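You operate a simulated robot arm through the tools that you are given. There is no shell and no other tool.

Carry out the task below with a simulated robot arm. There is one attempt and no reset: what you move stays moved.

JOB
Dry the cups again, then put the brown cup on the counter.
Fine: DRY setting; shut rack and door, dial at OFF.

The check looks at the end state, three seconds after you hand in, the way a careful person would. Anything else that was tipped, shoved, dropped, spilled or broken makes it a failure.

ROBOT AND FRAMES
A 6-joint arm with a two-finger parallel gripper, fixed in place. Base frame: the origin is on the floor under the middle of its stand, x ahead of it, y to its left, z up. Readings come in mm, degrees, newtons and seconds.
With the tool pointing down near the work surface it reaches from about 340 to 760 mm from the base axis. Its first joint turns from -66.0 to 66.0 degrees. Payload 2.45 kg.
The tool frame sits at the grasp point between the pads (the TCP): z along the fingers, y along the line on which they close. The tips reach 24 mm beyond it. Largest opening 68 mm; finger width 17, thickness 10; the body of the gripper, 40 by 70 mm, starts 41 mm behind the TCP.
Orientation is that of the tool frame in the base frame, as a unit quaternion [x, y, z, w]. With the fingers straight down and closing along the base's y, the tool's x points along the base's -x, its y along +y and its z along -z.

CONTROLS
- The arm moves only by the tool move_arm. Its argument "deltas" is a list of rows, each a list of 3 entries, a list of its own where there are three numbers: the turn, a rotation vector about the base's x, y, z in rad, then the shift along the base's x, y, z in mm, then the gripper command, from -1 (shut) to 1 (fully open), values between in proportion. In form: [[[wx, wy, wz], [dx, dy, dz], jaw], ...]. A call has 1 to 20 rows; each row is the pose to reach, as a shift and turn from the pose commanded when the call began. Rows are played at 5 a second. More than 50 mm and 8.6 degrees between two rows, or a gripper value outside its range, and nothing of the call is played. A pose out of reach is approached as far as the arm can. The call stops where the force on the tool passes 40 N (or 10 N more than at its start, if that is more) or the arm is blocked; 0.2 s more then pass. Each finger travels about 108 mm/s and halts on what it meets, pressing with about 38 N; the grip force reading is that of the motor and also rises with nothing between the fingers. The clock runs only during rows and for 0.2 s after the last one: add rows that repeat a pose to give the fingers time. It gives the time, the measured TCP pose, the force on the tool (base axes), the opening and the grip force at its end, in the units of the frame above (readings bear some noise), with the torque about the TCP (base axes, N m) and any sound that the robot's microphone picked up, and new pictures: "views" is both (left out), scene, wrist or none.
- Cameras (640 x 400 px; columns grow to the right, rows downward): "scene" is fixed at [180, 427.5, 1464.1]; the picture's right is [-0.60, -0.80, 0.00], its down [-0.47, 0.35, -0.81] and it looks along [0.65, -0.48, -0.59] (base axes); focal length 241 px, centre (320, 200). "wrist" rides on the gripper at [84, 11, -75] in the tool frame; the picture's right is [-0.13, 0.99, 0.00], its down [-0.60, -0.08, -0.79] and it looks along [-0.79, -0.10, 0.61] (tool axes); focal length 251 px, centre (320, 200). There is no depth. A picture from a camera that has moved, and an enlarged one, comes with that camera's place and axes in the base frame and with its lens.
- enlarge(camera, box): a new picture of the part [left, top, right, bottom] of that camera's present view, enlarged. The clock stands still meanwhile.
- sign_off(): hands the job in; it is judged then, once.

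Places have to be worked out from the pictures, the camera data and where the tool is seen. Open the gripper and draw the arm clear of the work before you hand the job in, unless the task says otherwise.

The tools are called after ">>>" by a JSON object that holds its "name" and its "arguments". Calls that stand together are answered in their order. move_arm: Moves the arm, as the interface text tells. Its arguments: {"type":"object","properties":{"deltas":{"type":"array","items":{"type":"array"}},"views":{"type":"string","enum":["both","scene","wrist","none"]}},"required":["deltas"]} The other tools are called the same way: enlarge (camera, box) takes an enlarged picture of a part of a camera's view; sign_off () hands the job in.

At the start:

```text
time_s: 0.0
tool_pos: [447.1, 133.6, 1329.8]
orientation: [0.0, 1.0, 0.0, 0.0]
wrist_force: [-0.4, -0.5, 0.6]
wrist_torque: [-0.01, 0.01, -0.03]
finger_gap: 68.2
finger_force: 0.1
```

scene: 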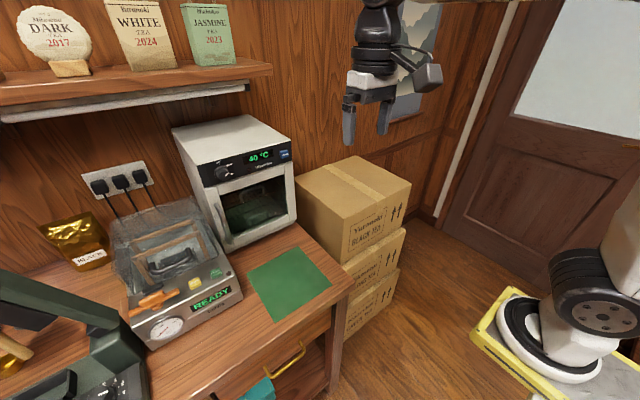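
wrist: 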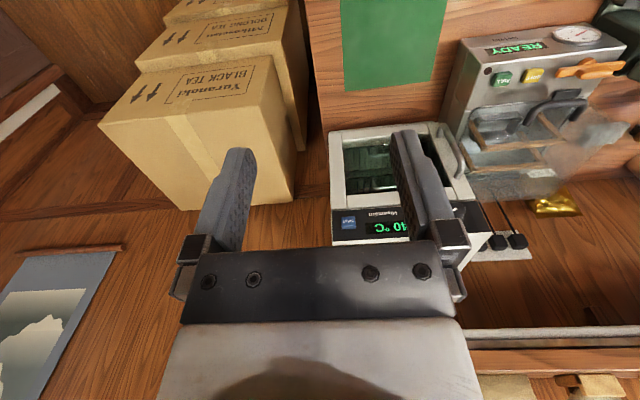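

I see a workbench with a small oven-like dryer/sterilizer (40 °C), and a vacuum sealer-like machine (READY). I'll enlarge these regions to understand the devices before moving.

>>> {"name": "enlarge", "arguments": {"camera": "scene", "box": [160, 100, 310, 260]}}

>>> {"name": "enlarge", "arguments": {"camera": "scene", "box": [90, 190, 260, 350]}}

>>> {"name": "enlarge", "arguments": {"camera": "scene", "box": [0, 190, 180, 400]}}

>>> {"name": "enlarge", "arguments": {"camera": "wrist", "box": [310, 90, 640, 280]}}

```text
2.50 times, centred on (235, 180) of scene
camera zoom: at [180.0, 427.5, 1464.1], right [-0.6, -0.8, 0.0], down [-0.47, 0.35, -0.81], along [0.65, -0.48, -0.59], focal length 602 px, centre (532, 250)
```

zoom: 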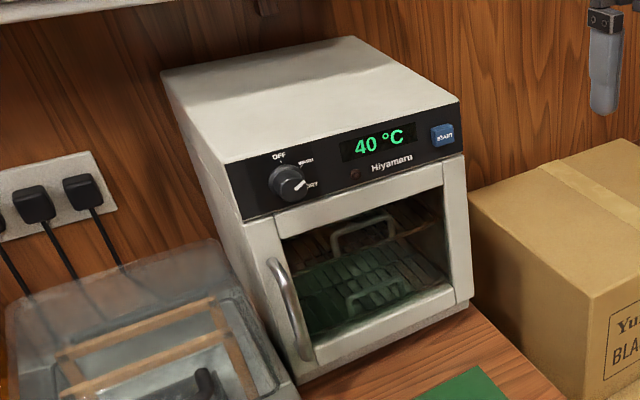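

```text
2.50 times, centred on (175, 270) of scene
camera zoom: at [180.0, 427.5, 1464.1], right [-0.6, -0.8, 0.0], down [-0.47, 0.35, -0.81], along [0.65, -0.48, -0.59], focal length 602 px, centre (682, 25)
```

zoom: 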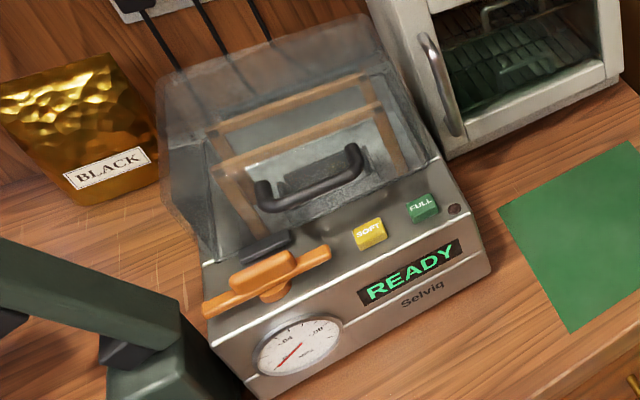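

```text
1.90 times, centred on (90, 295) of scene
camera zoom: at [180.0, 427.5, 1464.1], right [-0.6, -0.8, 0.0], down [-0.47, 0.35, -0.81], along [0.65, -0.48, -0.59], focal length 458 px, centre (758, 19)
```

zoom: 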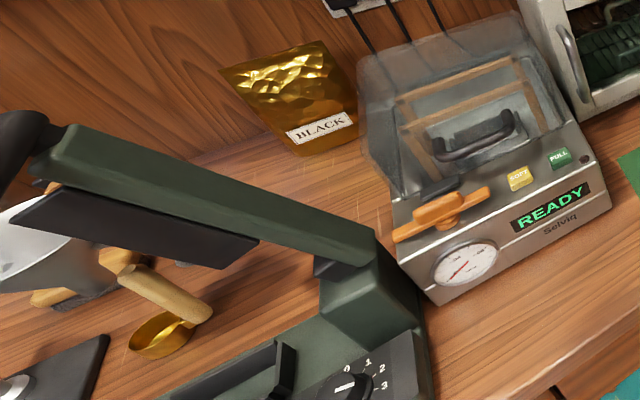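

```text
1.94 times, centred on (475, 185) of wrist
camera zoom: at [362.9, 142.9, 1403.7], right [0.13, 0.99, 0.0], down [0.6, -0.08, 0.79], along [0.79, -0.1, -0.61], focal length 488 px, centre (19, 229)
```

zoom: 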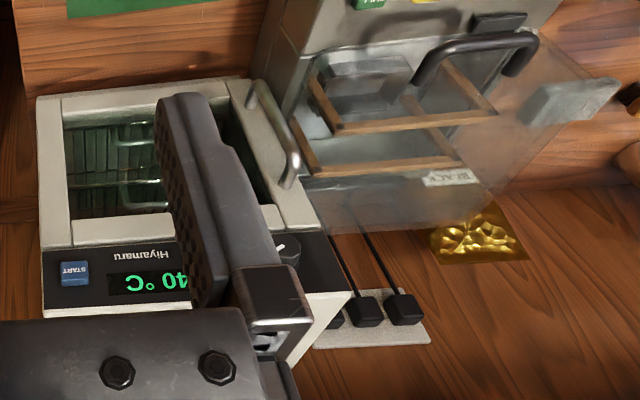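

The dryer is the white Hiyamaru cabinet with a dial (OFF / WASH? / DRY), a display, and a START button. I zoom in more on its panel and window.

>>> {"name": "enlarge", "arguments": {"camera": "scene", "box": [210, 140, 300, 196]}}

>>> {"name": "enlarge", "arguments": {"camera": "scene", "box": [210, 175, 300, 250]}}

>>> {"name": "enlarge", "arguments": {"camera": "scene", "box": [220, 230, 350, 400]}}

>>> {"name": "enlarge", "arguments": {"camera": "wrist", "box": [320, 120, 490, 250]}}

```text
7.11 times, centred on (255, 168) of scene
camera zoom: at [180.0, 427.5, 1464.1], right [-0.6, -0.8, 0.0], down [-0.47, 0.35, -0.81], along [0.65, -0.48, -0.59], focal length 1711 px, centre (782, 428)
```

zoom: 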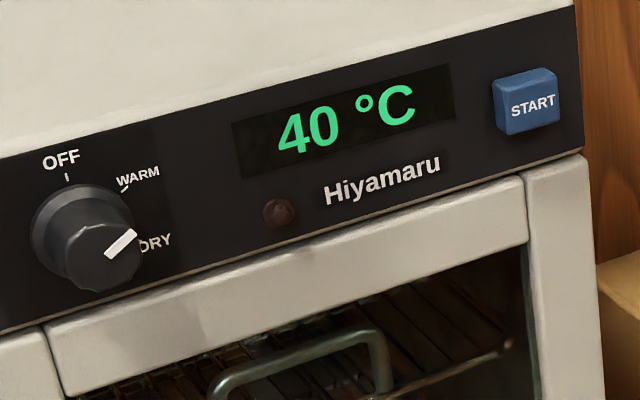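

```text
5.33 times, centred on (255, 212) of scene
camera zoom: at [180.0, 427.5, 1464.1], right [-0.6, -0.8, 0.0], down [-0.47, 0.35, -0.81], along [0.65, -0.48, -0.59], focal length 1284 px, centre (667, 133)
```

zoom: 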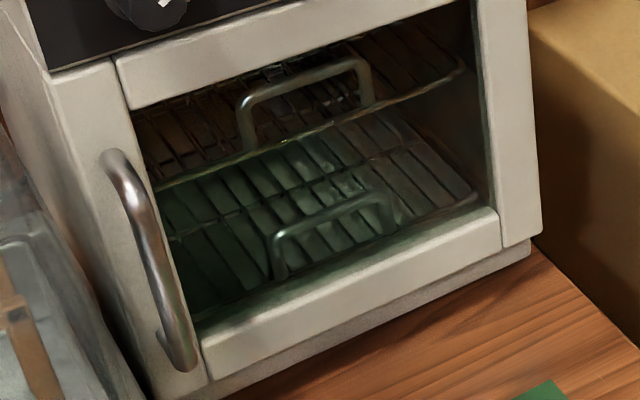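

```text
2.35 times, centred on (285, 315) of scene
camera zoom: at [180.0, 427.5, 1464.1], right [-0.6, -0.8, 0.0], down [-0.47, 0.35, -0.81], along [0.65, -0.48, -0.59], focal length 566 px, centre (402, -71)
```

zoom: 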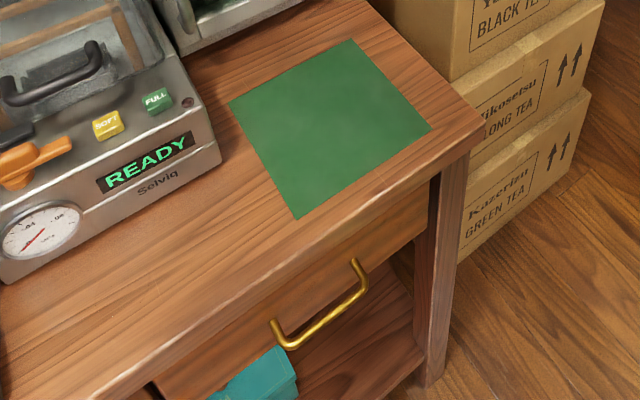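

```text
3.08 times, centred on (405, 185) of wrist
camera zoom: at [362.9, 142.9, 1403.7], right [0.13, 0.99, 0.0], down [0.6, -0.08, 0.79], along [0.79, -0.1, -0.61], focal length 774 px, centre (58, 246)
```

zoom: 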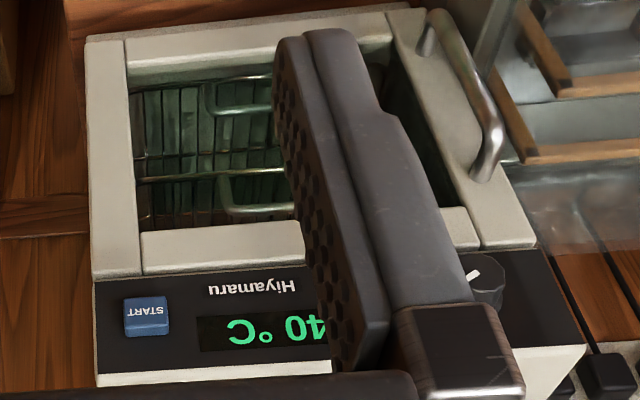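

The dial pointer seems to be around WARM (the display shows 40 °C), with DRY further clockwise. By triangulation: START ≈ [726,146,1176], dial face ≈ [707,315,1179], and the door handle at y≈351, z 975–1094. I'll move the wrist camera in front of the dryer, looking horizontally, to see the dial and the inside.

>>> {"name": "move_arm", "arguments": {"deltas": [[[0, -0.0875, 0], [3, 11.9, -30], 1], [[0, -0.175, 0], [4, 23.8, -60], 1], [[0, -0.2625, 0], [5, 35.7, -90], 1], [[0, -0.35, 0], [6, 47.6, -120], 1], [[0, -0.4375, 0], [7, 59.5, -150], 1], [[0, -0.525, 0], [8, 71.4, -180], 1], [[0, -0.6125, 0], [9, 83.3, -210], 1], [[0, -0.7, 0], [10, 95, -235], 1]], "views": "both"}}

```text
time_s: 1.8
tool_pos: [457.0, 228.0, 1093.0]
orientation: [-0.001, 0.94, 0.001, 0.342]
wrist_force: [-0.1, 0.3, 0.0]
wrist_torque: [-0.01, -0.01, 0.0]
finger_gap: 68.1
finger_force: 0.0
camera wrist: at [344.6, 238.1, 1095.7], right [0.1, 0.99, 0.08], down [-0.05, -0.08, 1.0], along [0.99, -0.1, 0.04], focal length 251 px, centre (320, 200)
```

scene: 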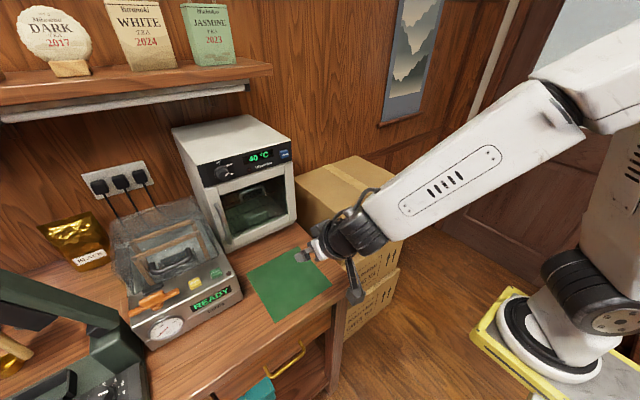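
wrist: 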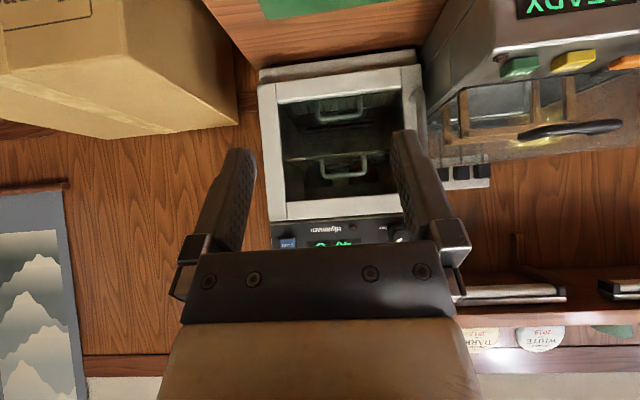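

The camera now looks straight at the dryer front. I enlarge the window and the panel.

>>> {"name": "enlarge", "arguments": {"camera": "wrist", "box": [255, 50, 435, 220]}}

>>> {"name": "enlarge", "arguments": {"camera": "wrist", "box": [280, 80, 400, 210]}}

>>> {"name": "enlarge", "arguments": {"camera": "wrist", "box": [340, 200, 440, 260]}}

```text
2.35 times, centred on (345, 135) of wrist
camera zoom: at [344.6, 238.1, 1095.7], right [0.1, 0.99, 0.08], down [-0.05, -0.08, 1.0], along [0.99, -0.1, 0.04], focal length 592 px, centre (261, 353)
```

zoom: 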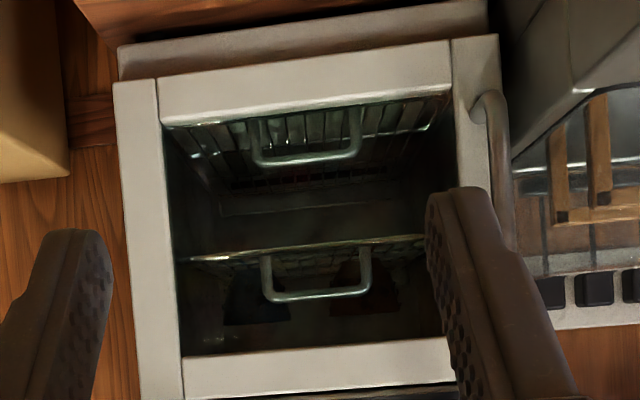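

```text
3.08 times, centred on (340, 145) of wrist
camera zoom: at [344.6, 238.1, 1095.7], right [0.1, 0.99, 0.08], down [-0.05, -0.08, 1.0], along [0.99, -0.1, 0.04], focal length 774 px, centre (258, 369)
```

zoom: 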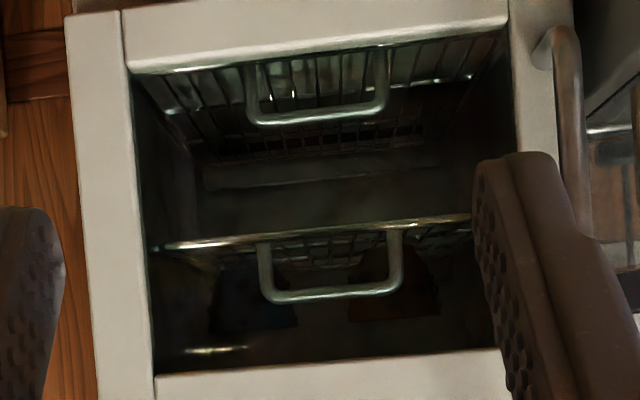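

```text
6.40 times, centred on (390, 230) of wrist
camera zoom: at [344.6, 238.1, 1095.7], right [0.1, 0.99, 0.08], down [-0.05, -0.08, 1.0], along [0.99, -0.1, 0.04], focal length 1609 px, centre (-128, 8)
```

zoom: 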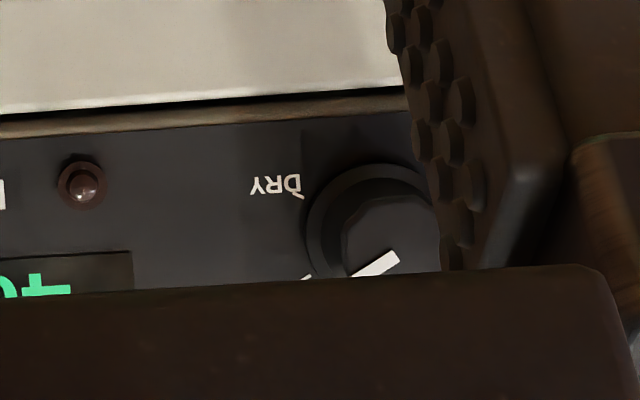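

The upper rack carries two cups: a dark one (−y side) and a brownish-red one (+y side); the dial pointer is at WARM, so it must be turned on to DRY. I move up and to the left to get the dial between the fingers in view.

>>> {"name": "move_arm", "arguments": {"deltas": [[[0, 0, 0], [0, 30, 30], 1], [[0, 0, 0], [0, 60, 60], 1], [[0, 0, 0], [0, 80, 90], 1]], "views": "wrist"}}

>>> {"name": "enlarge", "arguments": {"camera": "wrist", "box": [270, 130, 410, 240]}}

>>> {"name": "enlarge", "arguments": {"camera": "wrist", "box": [200, 20, 420, 180]}}

```text
time_s: 2.6
tool_pos: [453.7, 309.1, 1185.4]
orientation: [-0.001, 0.939, 0.001, 0.343]
wrist_force: [-0.6, 0.0, 0.5]
wrist_torque: [-0.01, 0.01, 0.0]
finger_gap: 68.2
finger_force: 0.0
camera wrist: at [341.0, 318.4, 1188.7], right [0.1, 0.99, 0.08], down [-0.05, -0.08, 1.0], along [0.99, -0.1, 0.04], focal length 251 px, centre (320, 200)
```

wrist: 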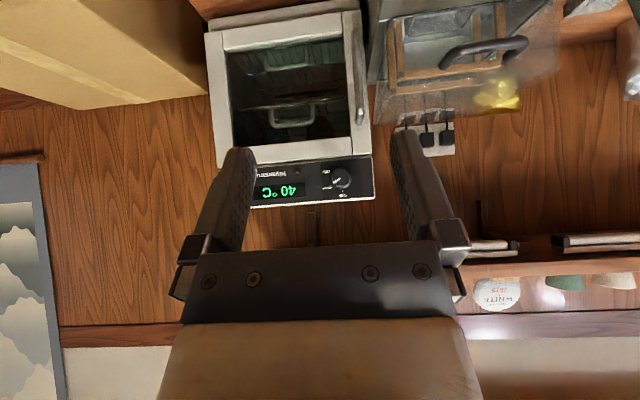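

```text
3.64 times, centred on (340, 185) of wrist
camera zoom: at [341.0, 318.4, 1188.7], right [0.1, 0.99, 0.08], down [-0.05, -0.08, 1.0], along [0.99, -0.1, 0.04], focal length 914 px, centre (247, 254)
```

zoom: 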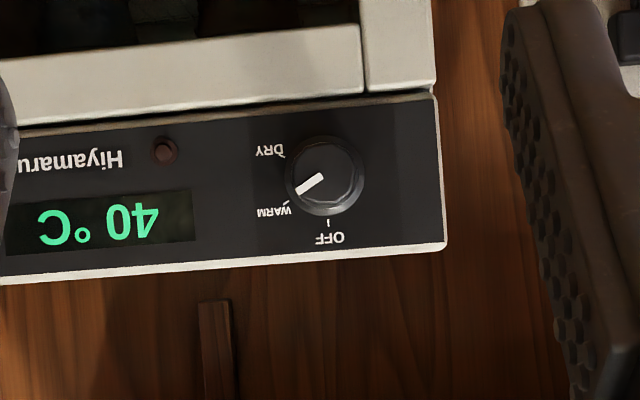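

```text
2.50 times, centred on (310, 100) of wrist
camera zoom: at [341.0, 318.4, 1188.7], right [0.1, 0.99, 0.08], down [-0.05, -0.08, 1.0], along [0.99, -0.1, 0.04], focal length 629 px, centre (345, 450)
```

zoom: 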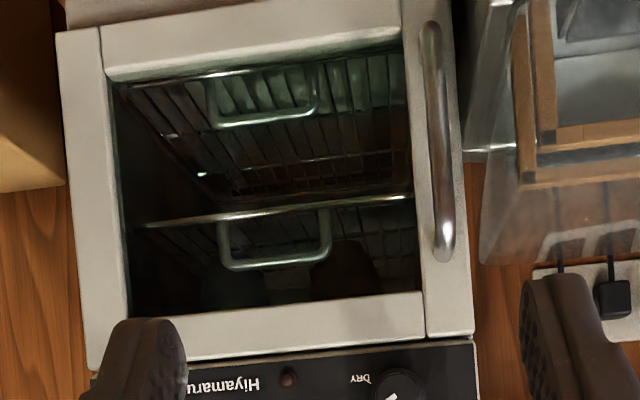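

The dial is clearly visible: OFF at 12 o'clock, WARM at 60°, DRY at 120°, pointer at WARM. The panel is at x≈738 and the knob centre at about y 315, z 1175. I pitch the tool to horizontal (pointing +x) and move in front of the knob at x≈600.

>>> {"name": "move_arm", "arguments": {"deltas": [[[0, -0.1244, 0], [20, 1, -1], 1], [[0, -0.2488, 0], [40, 2, -3], 1], [[0, -0.3732, 0], [60, 3, -4], 1], [[0, -0.4976, 0], [80, 4, -6], 1], [[0, -0.622, 0], [100, 5, -7], 1], [[0, -0.7464, 0], [125, 6, -9], 1], [[0, -0.8708, 0], [146, 6, -10], 1], [[0, -0.8708, 0], [146, 6, -10], 1]], "views": "both"}}

```text
time_s: 4.4
tool_pos: [606.0, 313.9, 1173.3]
orientation: [0.0, 0.706, 0.0, 0.708]
wrist_force: [0.0, -0.6, 0.4]
wrist_torque: [0.01, -0.03, 0.03]
finger_gap: 68.1
finger_force: 0.1
camera wrist: at [531.2, 324.3, 1089.8], right [0.0, 0.99, 0.13], down [-0.79, -0.08, 0.6], along [0.61, -0.1, 0.79], focal length 251 px, centre (320, 200)
```

scene: 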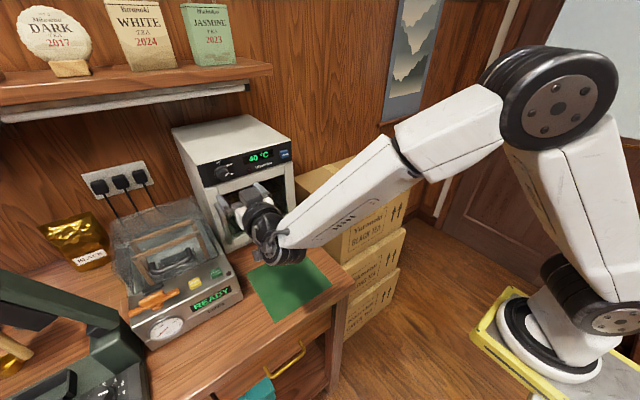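
wrist: 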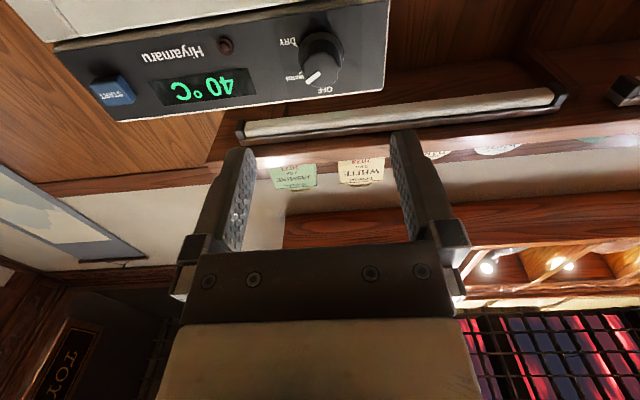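

The knob lines up with the fingers' mid-plane (y≈315). I advance to x≈695, with the open fingers straddling the knob, and look.

>>> {"name": "move_arm", "arguments": {"deltas": [[[0, 0, 0], [25, 0, 1], 1], [[0, 0, 0], [50, 1, 1], 1], [[0, 0, 0], [70, 1, 1], 1], [[0, 0, 0], [84, 1, 1], 1], [[0, 0, 0], [90, 1, 1], 1], [[0, 0, 0], [90, 1, 1], 1]], "views": "both"}}

>>> {"name": "enlarge", "arguments": {"camera": "wrist", "box": [200, 20, 460, 260]}}

>>> {"name": "enlarge", "arguments": {"camera": "scene", "box": [190, 130, 310, 220]}}

```text
time_s: 5.8
tool_pos: [694.5, 316.6, 1173.0]
orientation: [0.0, 0.707, -0.001, 0.707]
wrist_force: [-0.2, -0.8, 0.2]
wrist_torque: [0.01, 0.01, 0.0]
finger_gap: 68.0
finger_force: 0.0
camera wrist: at [618.8, 326.0, 1090.1], right [0.0, 0.99, 0.13], down [-0.79, -0.08, 0.6], along [0.61, -0.1, 0.79], focal length 251 px, centre (320, 200)
```

scene: 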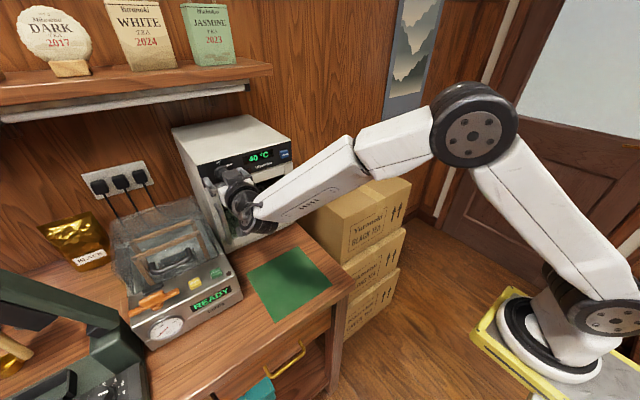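
wrist: 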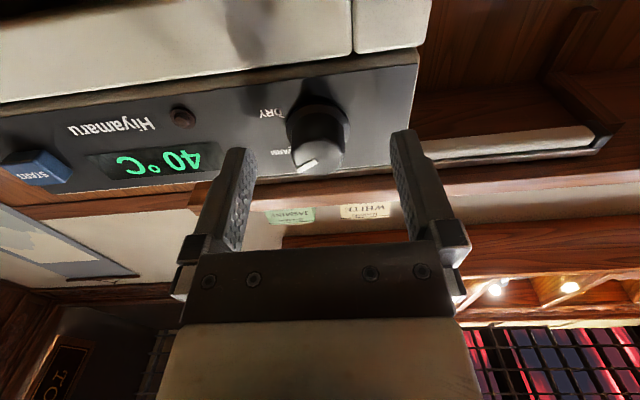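

```text
1.67 times, centred on (330, 140) of wrist
camera zoom: at [618.8, 326.0, 1090.1], right [0.0, 0.99, 0.13], down [-0.79, -0.08, 0.6], along [0.61, -0.1, 0.79], focal length 419 px, centre (303, 300)
```

zoom: 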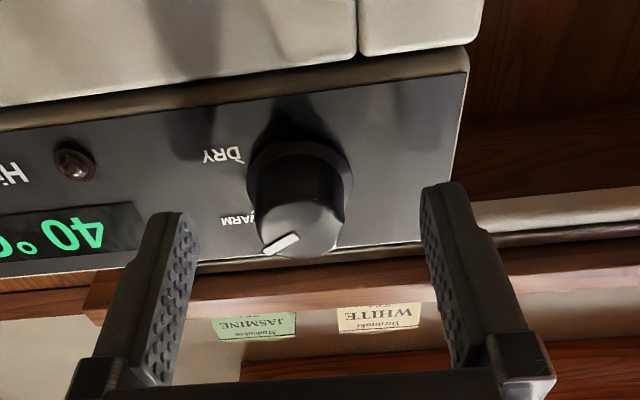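

```text
4.44 times, centred on (250, 175) of scene
camera zoom: at [180.0, 427.5, 1464.1], right [-0.6, -0.8, 0.0], down [-0.47, 0.35, -0.81], along [0.65, -0.48, -0.59], focal length 1070 px, centre (631, 311)
```

zoom: 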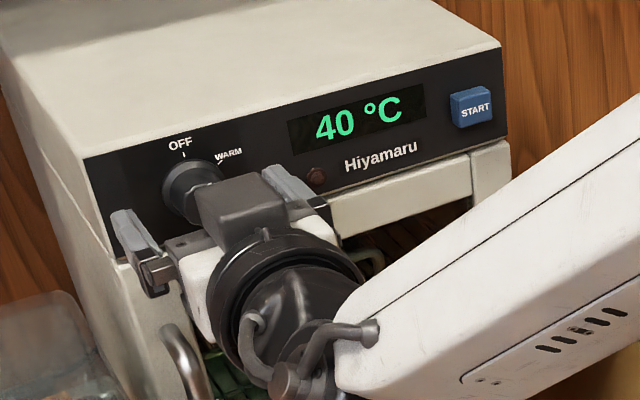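

The knob face is at x≈706 with a skirt near x≈728; the fingertips (x≈718) already straddle the body. I advance 4 mm and close on the knob.

>>> {"name": "move_arm", "arguments": {"deltas": [[[0, 0, 0], [4, -1, 1], 1], [[0, 0, 0], [4, -1, 1], -1], [[0, 0, 0], [4, -1, 1], -1], [[0, 0, 0], [4, -1, 1], -1], [[0, 0, 0], [4, -1, 1], -1]], "views": "both"}}

>>> {"name": "enlarge", "arguments": {"camera": "wrist", "box": [220, 60, 420, 230]}}

```text
time_s: 7.0
tool_pos: [696.7, 315.1, 1175.9]
orientation: [-0.001, 0.707, 0.0, 0.707]
wrist_force: [3.3, 3.5, -0.2]
wrist_torque: [-0.01, 0.22, 0.1]
finger_gap: 29.4
finger_force: 43.1
camera wrist: at [622.0, 324.8, 1091.4], right [0.0, 0.99, 0.13], down [-0.79, -0.08, 0.6], along [0.61, -0.1, 0.79], focal length 251 px, centre (320, 200)
```

scene: 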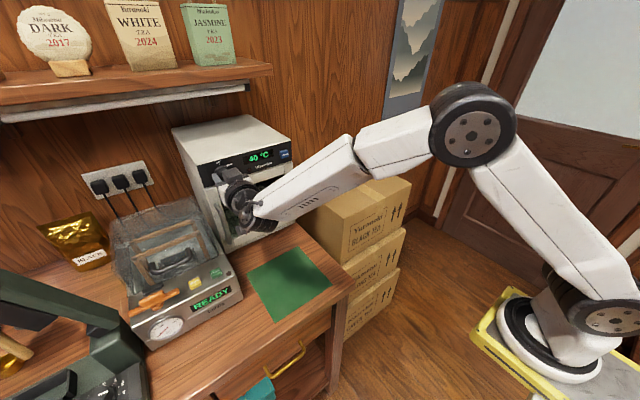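
wrist: 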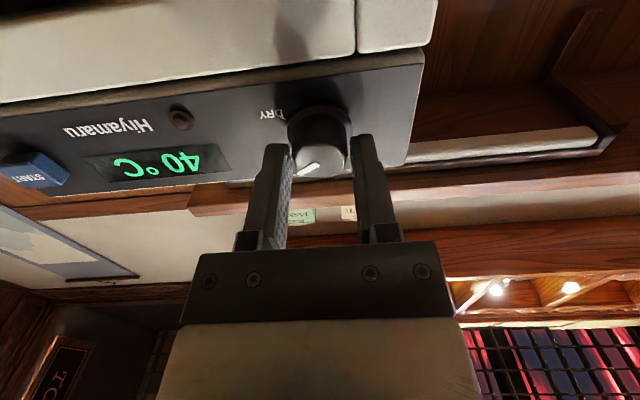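

```text
2.35 times, centred on (320, 145) of wrist
camera zoom: at [622.0, 324.8, 1091.4], right [0.0, 0.99, 0.13], down [-0.79, -0.08, 0.6], along [0.61, -0.1, 0.79], focal length 592 px, centre (320, 329)
```

zoom: 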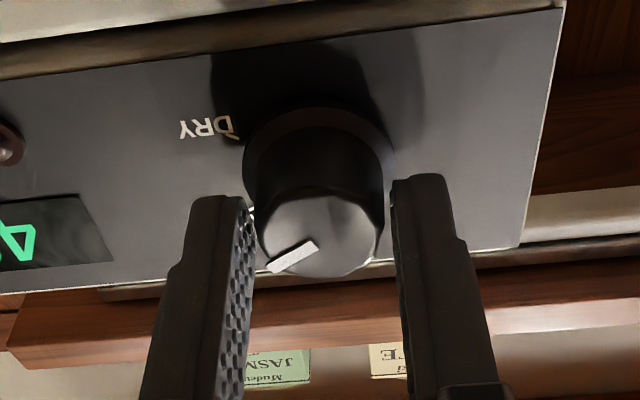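

The gripper holds the knob (gap 29.4 mm, balanced forces). I turn +30° about base x (clockwise seen from the front) first and check.

>>> {"name": "move_arm", "arguments": {"deltas": [[[0.13, 0, 0], [0, 0, 0], -1], [[0.26, 0, 0], [0, 0, 0], -1], [[0.39, 0, 0], [0, 0, 0], -1], [[0.52, 0, 0], [0, 0, 0], -1]], "views": "wrist"}}

>>> {"name": "enlarge", "arguments": {"camera": "wrist", "box": [220, 60, 420, 230]}}

```text
time_s: 8.0
tool_pos: [696.5, 313.2, 1175.1]
orientation: [0.185, 0.686, 0.178, 0.681]
wrist_force: [-27.6, -13.5, -7.8]
wrist_torque: [-0.03, -0.68, -0.62]
finger_gap: 29.5
finger_force: 43.1
out of reach, approached as far as the arm can: row 4
camera wrist: at [621.9, 365.1, 1108.5], right [0.01, 0.8, 0.6], down [-0.79, -0.36, 0.49], along [0.61, -0.48, 0.63], focal length 251 px, centre (320, 200)
```

wrist: 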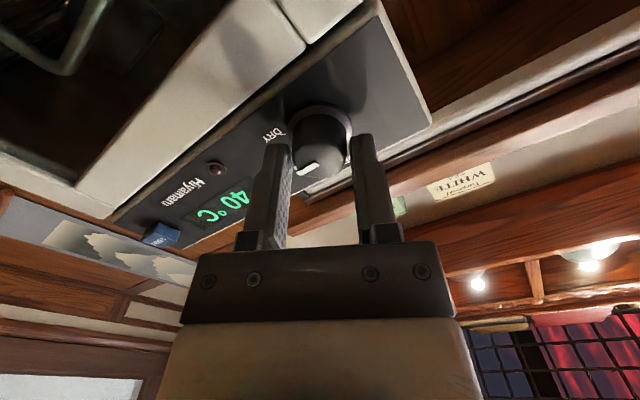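

```text
2.35 times, centred on (320, 145) of wrist
camera zoom: at [621.9, 365.1, 1108.5], right [0.01, 0.8, 0.6], down [-0.79, -0.36, 0.49], along [0.61, -0.48, 0.63], focal length 592 px, centre (320, 329)
```

zoom: 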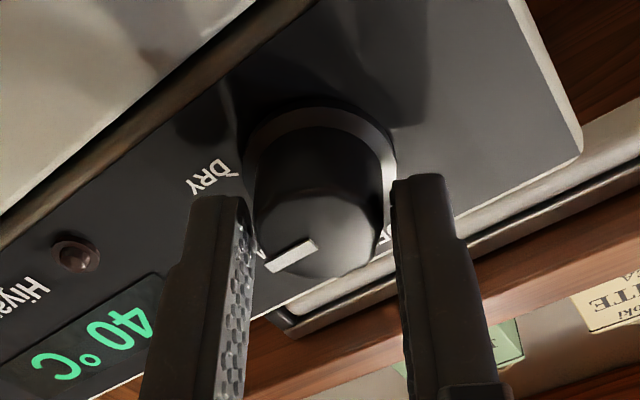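

The knob followed by 30° (pointer stays fixed relative to the gripper), but the arm hit its range at +30° roll. I open, roll back to −30°, and will regrip to turn the remaining 30°.

>>> {"name": "move_arm", "arguments": {"deltas": [[[0, 0, 0], [0, 0, 0], 1], [[0, 0, 0], [0, 0, 0], 1], [[-0.13, 0, 0], [0, 0, 0], 1], [[-0.26, 0, 0], [0, 0, 0], 1], [[-0.39, 0, 0], [0, 0, 0], 1], [[-0.52, 0, 0], [0, 0, 0], 1], [[-0.52, 0, 0], [0, 0, 0], 1]], "views": "wrist"}}

>>> {"name": "enlarge", "arguments": {"camera": "wrist", "box": [220, 60, 420, 230]}}

```text
time_s: 9.6
tool_pos: [697.2, 318.4, 1178.1]
orientation: [0.0, 0.707, -0.001, 0.707]
wrist_force: [0.6, -0.1, -1.3]
wrist_torque: [0.02, 0.02, -0.01]
finger_gap: 67.7
finger_force: 0.1
camera wrist: at [622.4, 326.9, 1094.4], right [0.0, 0.99, 0.13], down [-0.79, -0.08, 0.6], along [0.61, -0.1, 0.79], focal length 251 px, centre (320, 200)
```

wrist: 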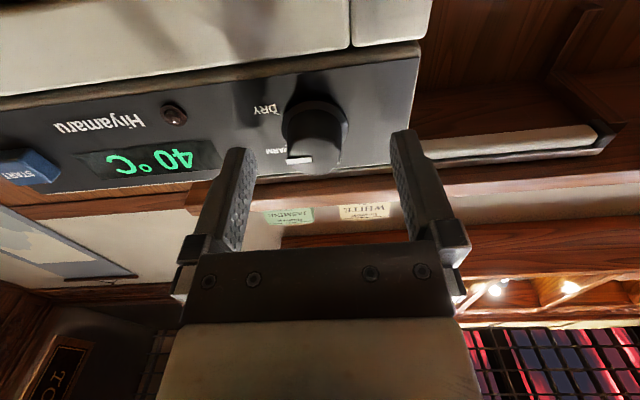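

```text
2.35 times, centred on (320, 145) of wrist
camera zoom: at [622.4, 326.9, 1094.4], right [0.0, 0.99, 0.13], down [-0.79, -0.08, 0.6], along [0.61, -0.1, 0.79], focal length 592 px, centre (320, 329)
```

zoom: 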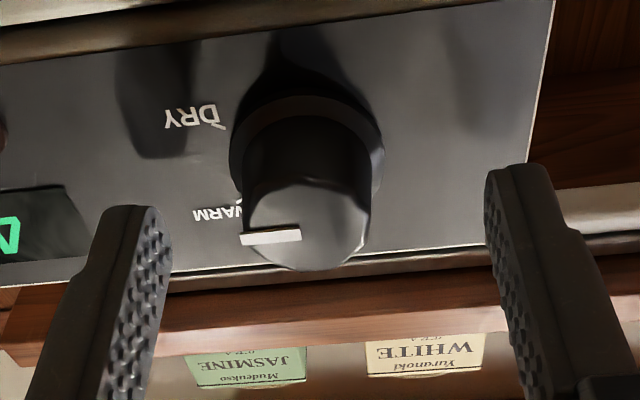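

The pointer is now at 3 o'clock (90°), halfway between WARM and DRY. I roll the open gripper to −30°, re-centre on the knob and grip again.

>>> {"name": "move_arm", "arguments": {"deltas": [[[-0.13, 0, 0], [0, -3, -2.5], 1], [[-0.26, 0, 0], [0, -3, -2.5], 1], [[-0.39, 0, 0], [0, -3, -2.5], 1], [[-0.52, 0, 0], [0, -3, -2.5], 1], [[-0.52, 0, 0], [1, -3, -2.5], 1], [[-0.52, 0, 0], [1, -3, -2.5], -1], [[-0.52, 0, 0], [1, -3, -2.5], -1], [[-0.52, 0, 0], [1, -3, -2.5], -1]], "views": "wrist"}}

>>> {"name": "enlarge", "arguments": {"camera": "wrist", "box": [220, 60, 420, 230]}}

```text
time_s: 11.4
tool_pos: [697.7, 315.3, 1175.0]
orientation: [-0.183, 0.683, -0.182, 0.683]
wrist_force: [4.8, 11.6, -4.5]
wrist_torque: [0.04, 0.06, 0.24]
finger_gap: 29.7
finger_force: 43.7
camera wrist: at [623.4, 281.8, 1096.7], right [0.0, 0.92, -0.38], down [-0.79, 0.23, 0.56], along [0.61, 0.3, 0.73], focal length 251 px, centre (320, 200)
```

wrist: 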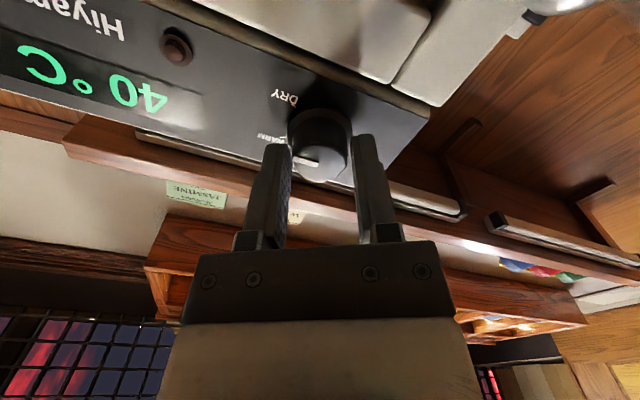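

```text
2.35 times, centred on (320, 145) of wrist
camera zoom: at [623.4, 281.8, 1096.7], right [0.0, 0.92, -0.38], down [-0.79, 0.23, 0.56], along [0.61, 0.3, 0.73], focal length 592 px, centre (320, 329)
```

zoom: 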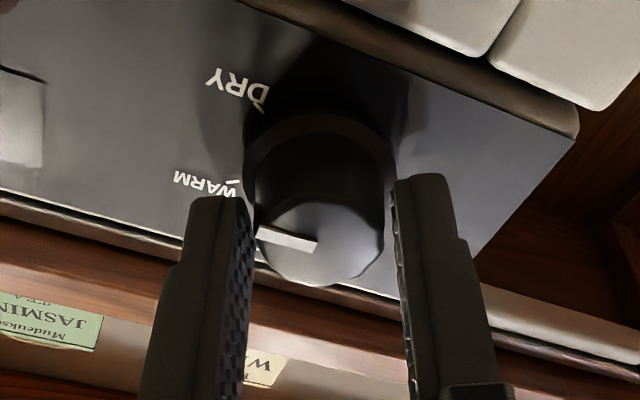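

Gripped again with the pointer carried at 90°. I turn +30° to bring it to DRY.

>>> {"name": "move_arm", "arguments": {"deltas": [[[0.13, 0, 0], [0, 0.5, 0], -1], [[0.26, 0, 0], [0, 0.5, 0], -1], [[0.39, 0, 0], [0, 0.5, 0], -1], [[0.525, 0, 0], [0, 0.5, 0], -1], [[0.525, 0, 0], [0, 0.5, 0], -1], [[0.525, 0, 0], [0, 0, 0], 1], [[0.525, 0, 0], [0, 0, 0], 1], [[0.525, 0, 0], [0, 0, 0], 1]], "views": "wrist"}}

>>> {"name": "enlarge", "arguments": {"camera": "wrist", "box": [220, 60, 420, 230]}}

```text
time_s: 13.2
tool_pos: [699.2, 313.9, 1177.3]
orientation: [0.002, 0.707, 0.002, 0.707]
wrist_force: [-0.4, -1.0, -0.2]
wrist_torque: [0.01, 0.05, 0.0]
finger_gap: 68.0
finger_force: 0.0
camera wrist: at [623.6, 324.6, 1091.7], right [0.0, 0.99, 0.13], down [-0.79, -0.08, 0.6], along [0.61, -0.11, 0.79], focal length 251 px, centre (320, 200)
```

wrist: 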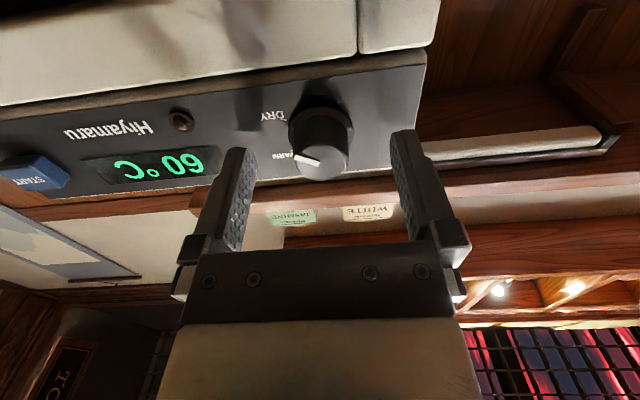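

```text
2.35 times, centred on (320, 145) of wrist
camera zoom: at [623.6, 324.6, 1091.7], right [0.0, 0.99, 0.13], down [-0.79, -0.08, 0.6], along [0.61, -0.11, 0.79], focal length 592 px, centre (320, 329)
```

zoom: 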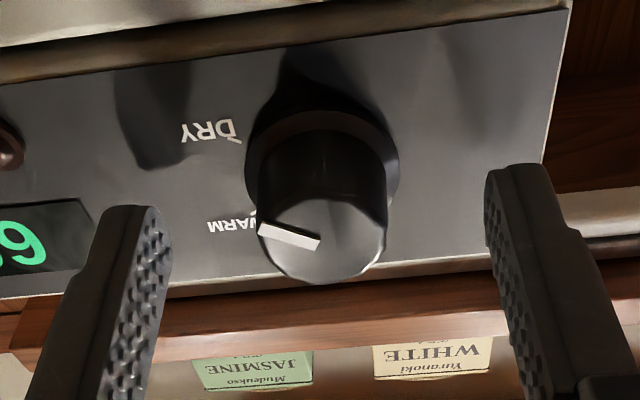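

The display now reads 60 °C, so the dial is at DRY. I back off and move across in front of START, closing the fingers.

>>> {"name": "move_arm", "arguments": {"deltas": [[[0, 0, 0], [-40, 0, 0], 1], [[0, 0, 0], [-80, 0, 0], 1], [[0, 0, 0], [-95, -40, 0], 1], [[0, 0, 0], [-95, -80, 0], 0], [[0, 0, 0], [-95, -120, 0], -1], [[0, 0, 0], [-95, -150, 0], -1], [[0, 0, 0], [-95, -168, -2], -1], [[0, 0, 0], [-95, -168, -2], -1]], "views": "both"}}

>>> {"name": "enlarge", "arguments": {"camera": "scene", "box": [190, 130, 310, 220]}}

>>> {"name": "enlarge", "arguments": {"camera": "wrist", "box": [220, 0, 620, 200]}}

```text
time_s: 15.0
tool_pos: [603.3, 147.2, 1174.1]
orientation: [0.002, 0.707, 0.002, 0.707]
wrist_force: [0.1, -0.3, -0.9]
wrist_torque: [-0.01, 0.0, 0.0]
finger_gap: 0.0
finger_force: 23.5
camera wrist: at [528.1, 156.4, 1089.7], right [0.0, 0.99, 0.13], down [-0.79, -0.08, 0.6], along [0.61, -0.11, 0.79], focal length 251 px, centre (320, 200)
```

scene: 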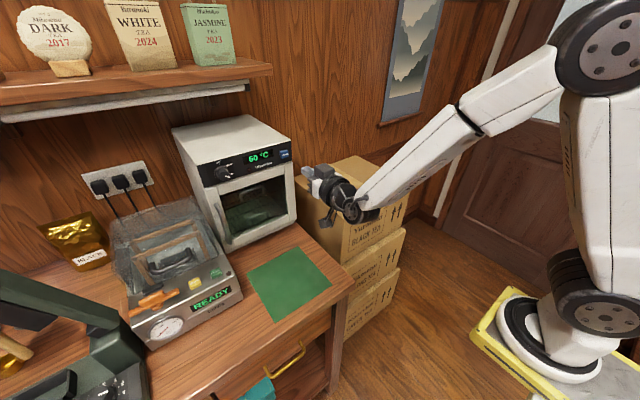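
wrist: 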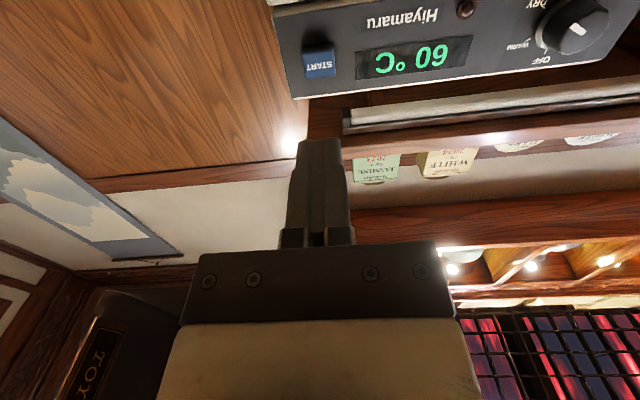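

```text
4.44 times, centred on (250, 175) of scene
camera zoom: at [180.0, 427.5, 1464.1], right [-0.6, -0.8, 0.0], down [-0.47, 0.35, -0.81], along [0.65, -0.48, -0.59], focal length 1070 px, centre (631, 311)
```

zoom: 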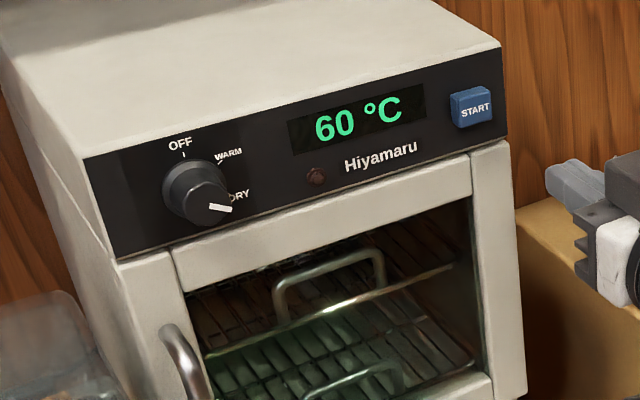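

```text
1.60 times, centred on (420, 100) of wrist
camera zoom: at [528.1, 156.4, 1089.7], right [0.0, 0.99, 0.13], down [-0.79, -0.08, 0.6], along [0.61, -0.11, 0.79], focal length 402 px, centre (160, 360)
```

zoom: 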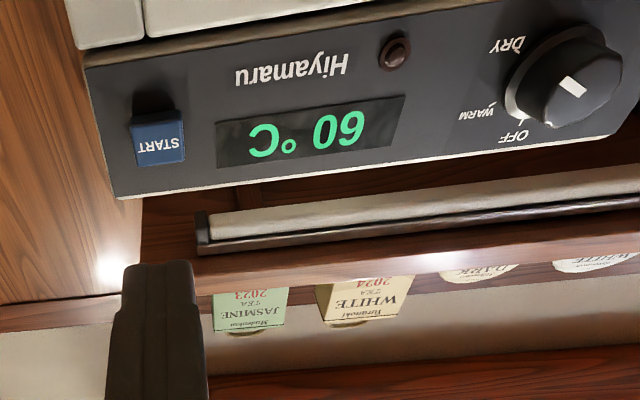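

Dial confirmed at DRY (pointer to lower right, 60 °C). START is at about y 144, z 1176, face x≈724; I approach with closed fingers and press slowly.

>>> {"name": "move_arm", "arguments": {"deltas": [[[0, 0, 0], [40, -2.5, 2], -1], [[0, 0, 0], [75, -2.5, 2], -1], [[0, 0, 0], [88, -2.5, 2], -1], [[0, 0, 0], [92, -2.5, 2], -1], [[0, 0, 0], [95, -2.5, 2], -1], [[0, 0, 0], [97, -2.5, 2], -1], [[0, 0, 0], [99, -2.5, 2], -1], [[0, 0, 0], [101, -2.5, 2], -1], [[0, 0, 0], [103, -2.5, 2], -1], [[0, 0, 0], [105, -2.5, 2], -1]], "views": "both"}}

>>> {"name": "enlarge", "arguments": {"camera": "scene", "box": [190, 130, 310, 220]}}

```text
time_s: 17.3
tool_pos: [707.5, 145.2, 1175.9]
orientation: [0.001, 0.707, 0.002, 0.707]
wrist_force: [-34.3, -3.0, 6.5]
wrist_torque: [-0.07, -0.16, -0.13]
finger_gap: 0.0
finger_force: 23.7
heard: click
stopped in row 10: the force on the tool passed its limit at 40 N (the readings are from after the stop); the commanded pose is now the measured one
camera wrist: at [631.9, 154.6, 1092.2], right [0.0, 0.99, 0.13], down [-0.79, -0.08, 0.6], along [0.61, -0.1, 0.79], focal length 251 px, centre (320, 200)
```

scene: 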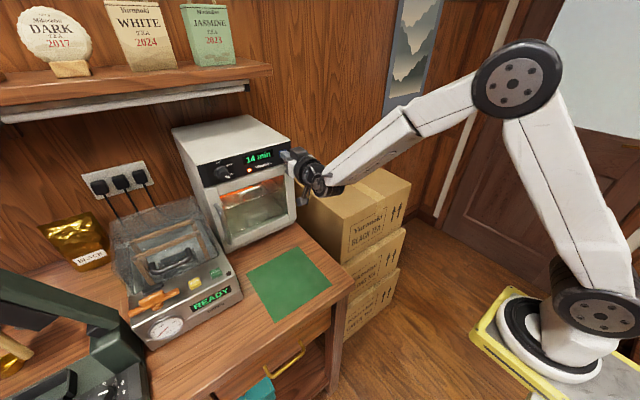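
wrist: 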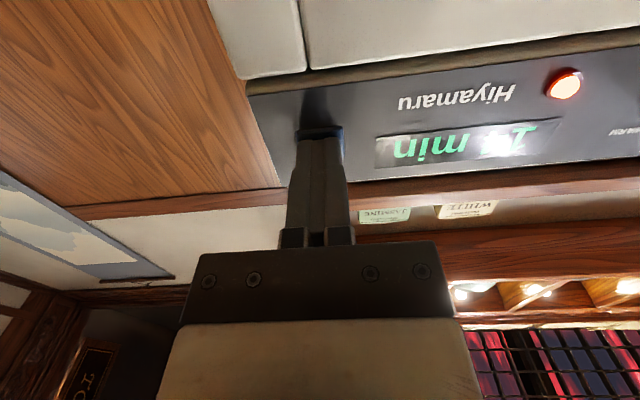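

```text
4.44 times, centred on (250, 175) of scene
camera zoom: at [178.6, 427.3, 1464.3], right [-0.6, -0.8, 0.0], down [-0.47, 0.35, -0.81], along [0.65, -0.48, -0.59], focal length 1070 px, centre (631, 311)
```

zoom: 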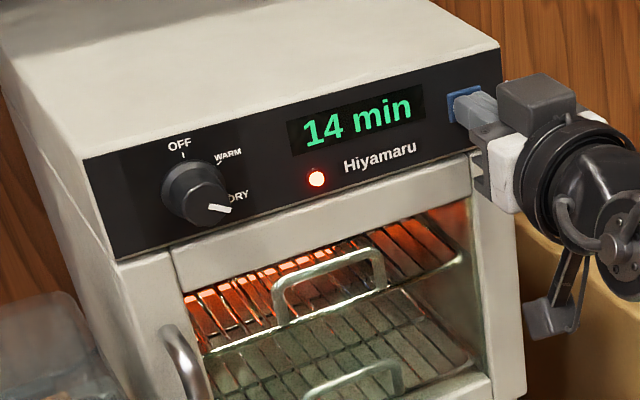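

START clicked: red lamp lit, heater glowing, display "14 min". I retreat from the button and watch the countdown.

>>> {"name": "move_arm", "arguments": {"deltas": [[[0, 0, 0], [-20, 0, 0], -1], [[0, 0, 0], [-60, 0, 0], -1], [[0, 0, 0], [-100, 0, 0], -1], [[0, 0, 0], [-130, 0, 0], -1], [[0, 0, 0], [-130, 0, 0], -1]], "views": "both"}}

>>> {"name": "enlarge", "arguments": {"camera": "scene", "box": [190, 130, 310, 250]}}

```text
time_s: 18.5
tool_pos: [578.1, 145.6, 1173.5]
orientation: [0.002, 0.708, 0.003, 0.706]
wrist_force: [-0.3, -0.2, 0.5]
wrist_torque: [0.01, 0.02, 0.02]
finger_gap: 0.0
finger_force: 23.7
camera wrist: at [503.0, 155.6, 1090.6], right [0.0, 0.99, 0.13], down [-0.79, -0.08, 0.61], along [0.61, -0.1, 0.78], focal length 251 px, centre (320, 200)
```

scene: 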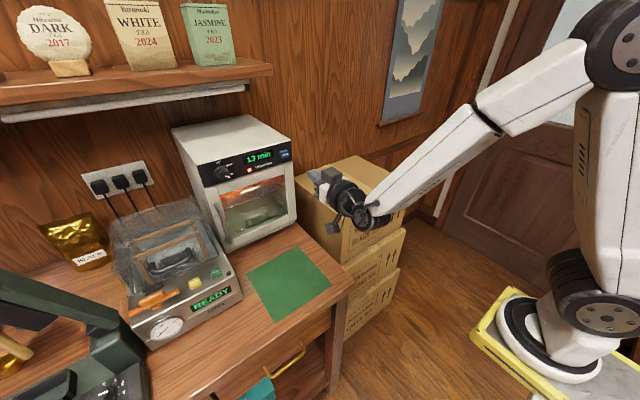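
wrist: 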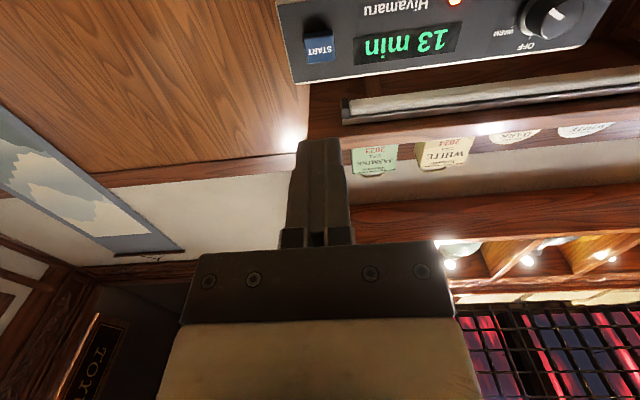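

```text
3.33 times, centred on (250, 190) of scene
camera zoom: at [180.0, 427.5, 1464.1], right [-0.6, -0.8, 0.0], down [-0.47, 0.35, -0.81], along [0.65, -0.48, -0.59], focal length 802 px, centre (553, 233)
```

zoom: 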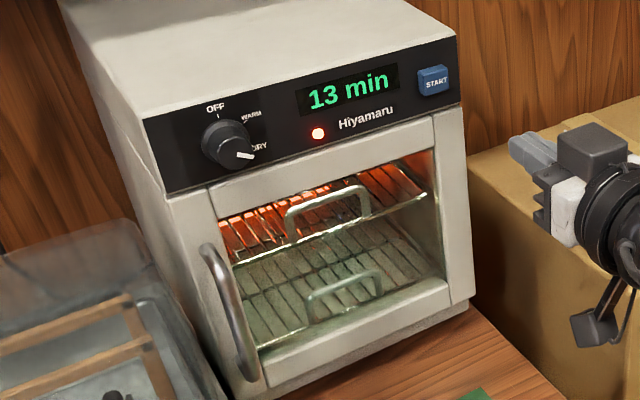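

The countdown runs about one "minute" per second. While it runs I move the wrist camera back to look at the lit interior.

>>> {"name": "move_arm", "arguments": {"deltas": [[[0, 0.1244, 0], [-15, 12, -14], -1], [[0, 0.2488, 0], [-30, 24, -28], 0], [[0, 0.3732, 0], [-45, 36, -42], 1], [[0, 0.4976, 0], [-60, 48, -56], 1], [[0, 0.622, 0], [-70, 60, -70], 1], [[0, 0.7464, 0], [-75, 72, -84], 1], [[0, 0.8708, 0], [-80, 85, -98], 1], [[0, 0.8708, 0], [-80, 85, -98], 1]], "views": "wrist"}}

>>> {"name": "enlarge", "arguments": {"camera": "wrist", "box": [250, 50, 430, 230]}}

>>> {"name": "enlarge", "arguments": {"camera": "scene", "box": [190, 130, 310, 250]}}

```text
time_s: 20.3
tool_pos: [499.8, 228.8, 1078.4]
orientation: [0.001, 0.94, 0.001, 0.341]
wrist_force: [-0.2, 0.9, -0.3]
wrist_torque: [-0.02, 0.01, -0.02]
finger_gap: 68.1
finger_force: 0.0
camera wrist: at [386.5, 238.9, 1081.0], right [0.1, 0.99, 0.09], down [-0.05, -0.08, 1.0], along [0.99, -0.1, 0.04], focal length 251 px, centre (320, 200)
```

wrist: 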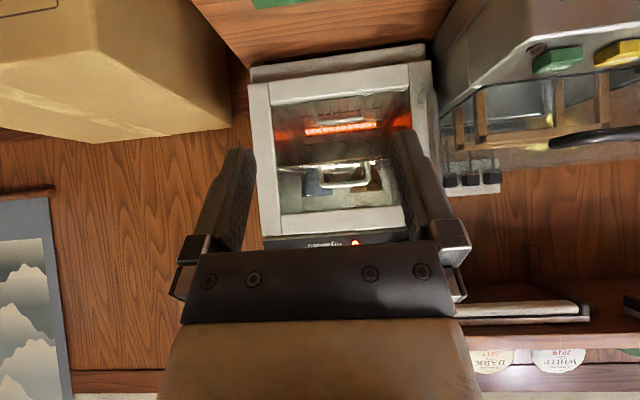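

```text
2.22 times, centred on (340, 140) of wrist
camera zoom: at [386.5, 238.9, 1081.0], right [0.1, 0.99, 0.09], down [-0.05, -0.08, 1.0], along [0.99, -0.1, 0.04], focal length 559 px, centre (276, 333)
```

zoom: 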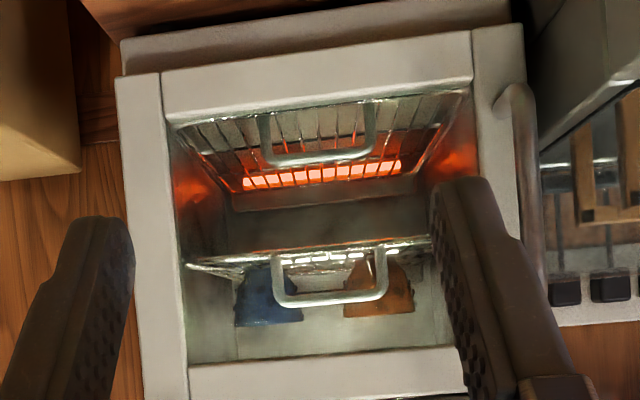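

```text
3.33 times, centred on (250, 190) of scene
camera zoom: at [180.0, 427.6, 1464.1], right [-0.6, -0.8, 0.0], down [-0.47, 0.35, -0.81], along [0.65, -0.48, -0.59], focal length 802 px, centre (553, 233)
```

zoom: 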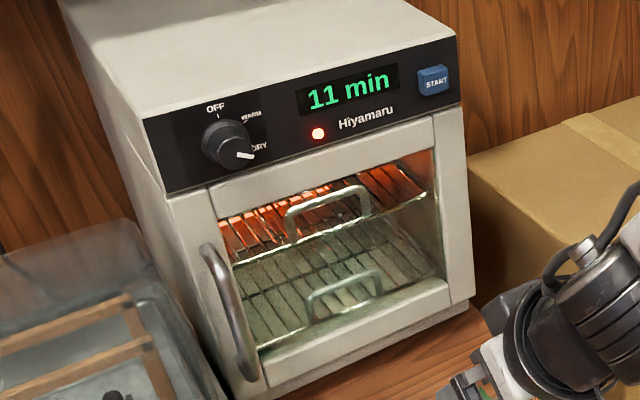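

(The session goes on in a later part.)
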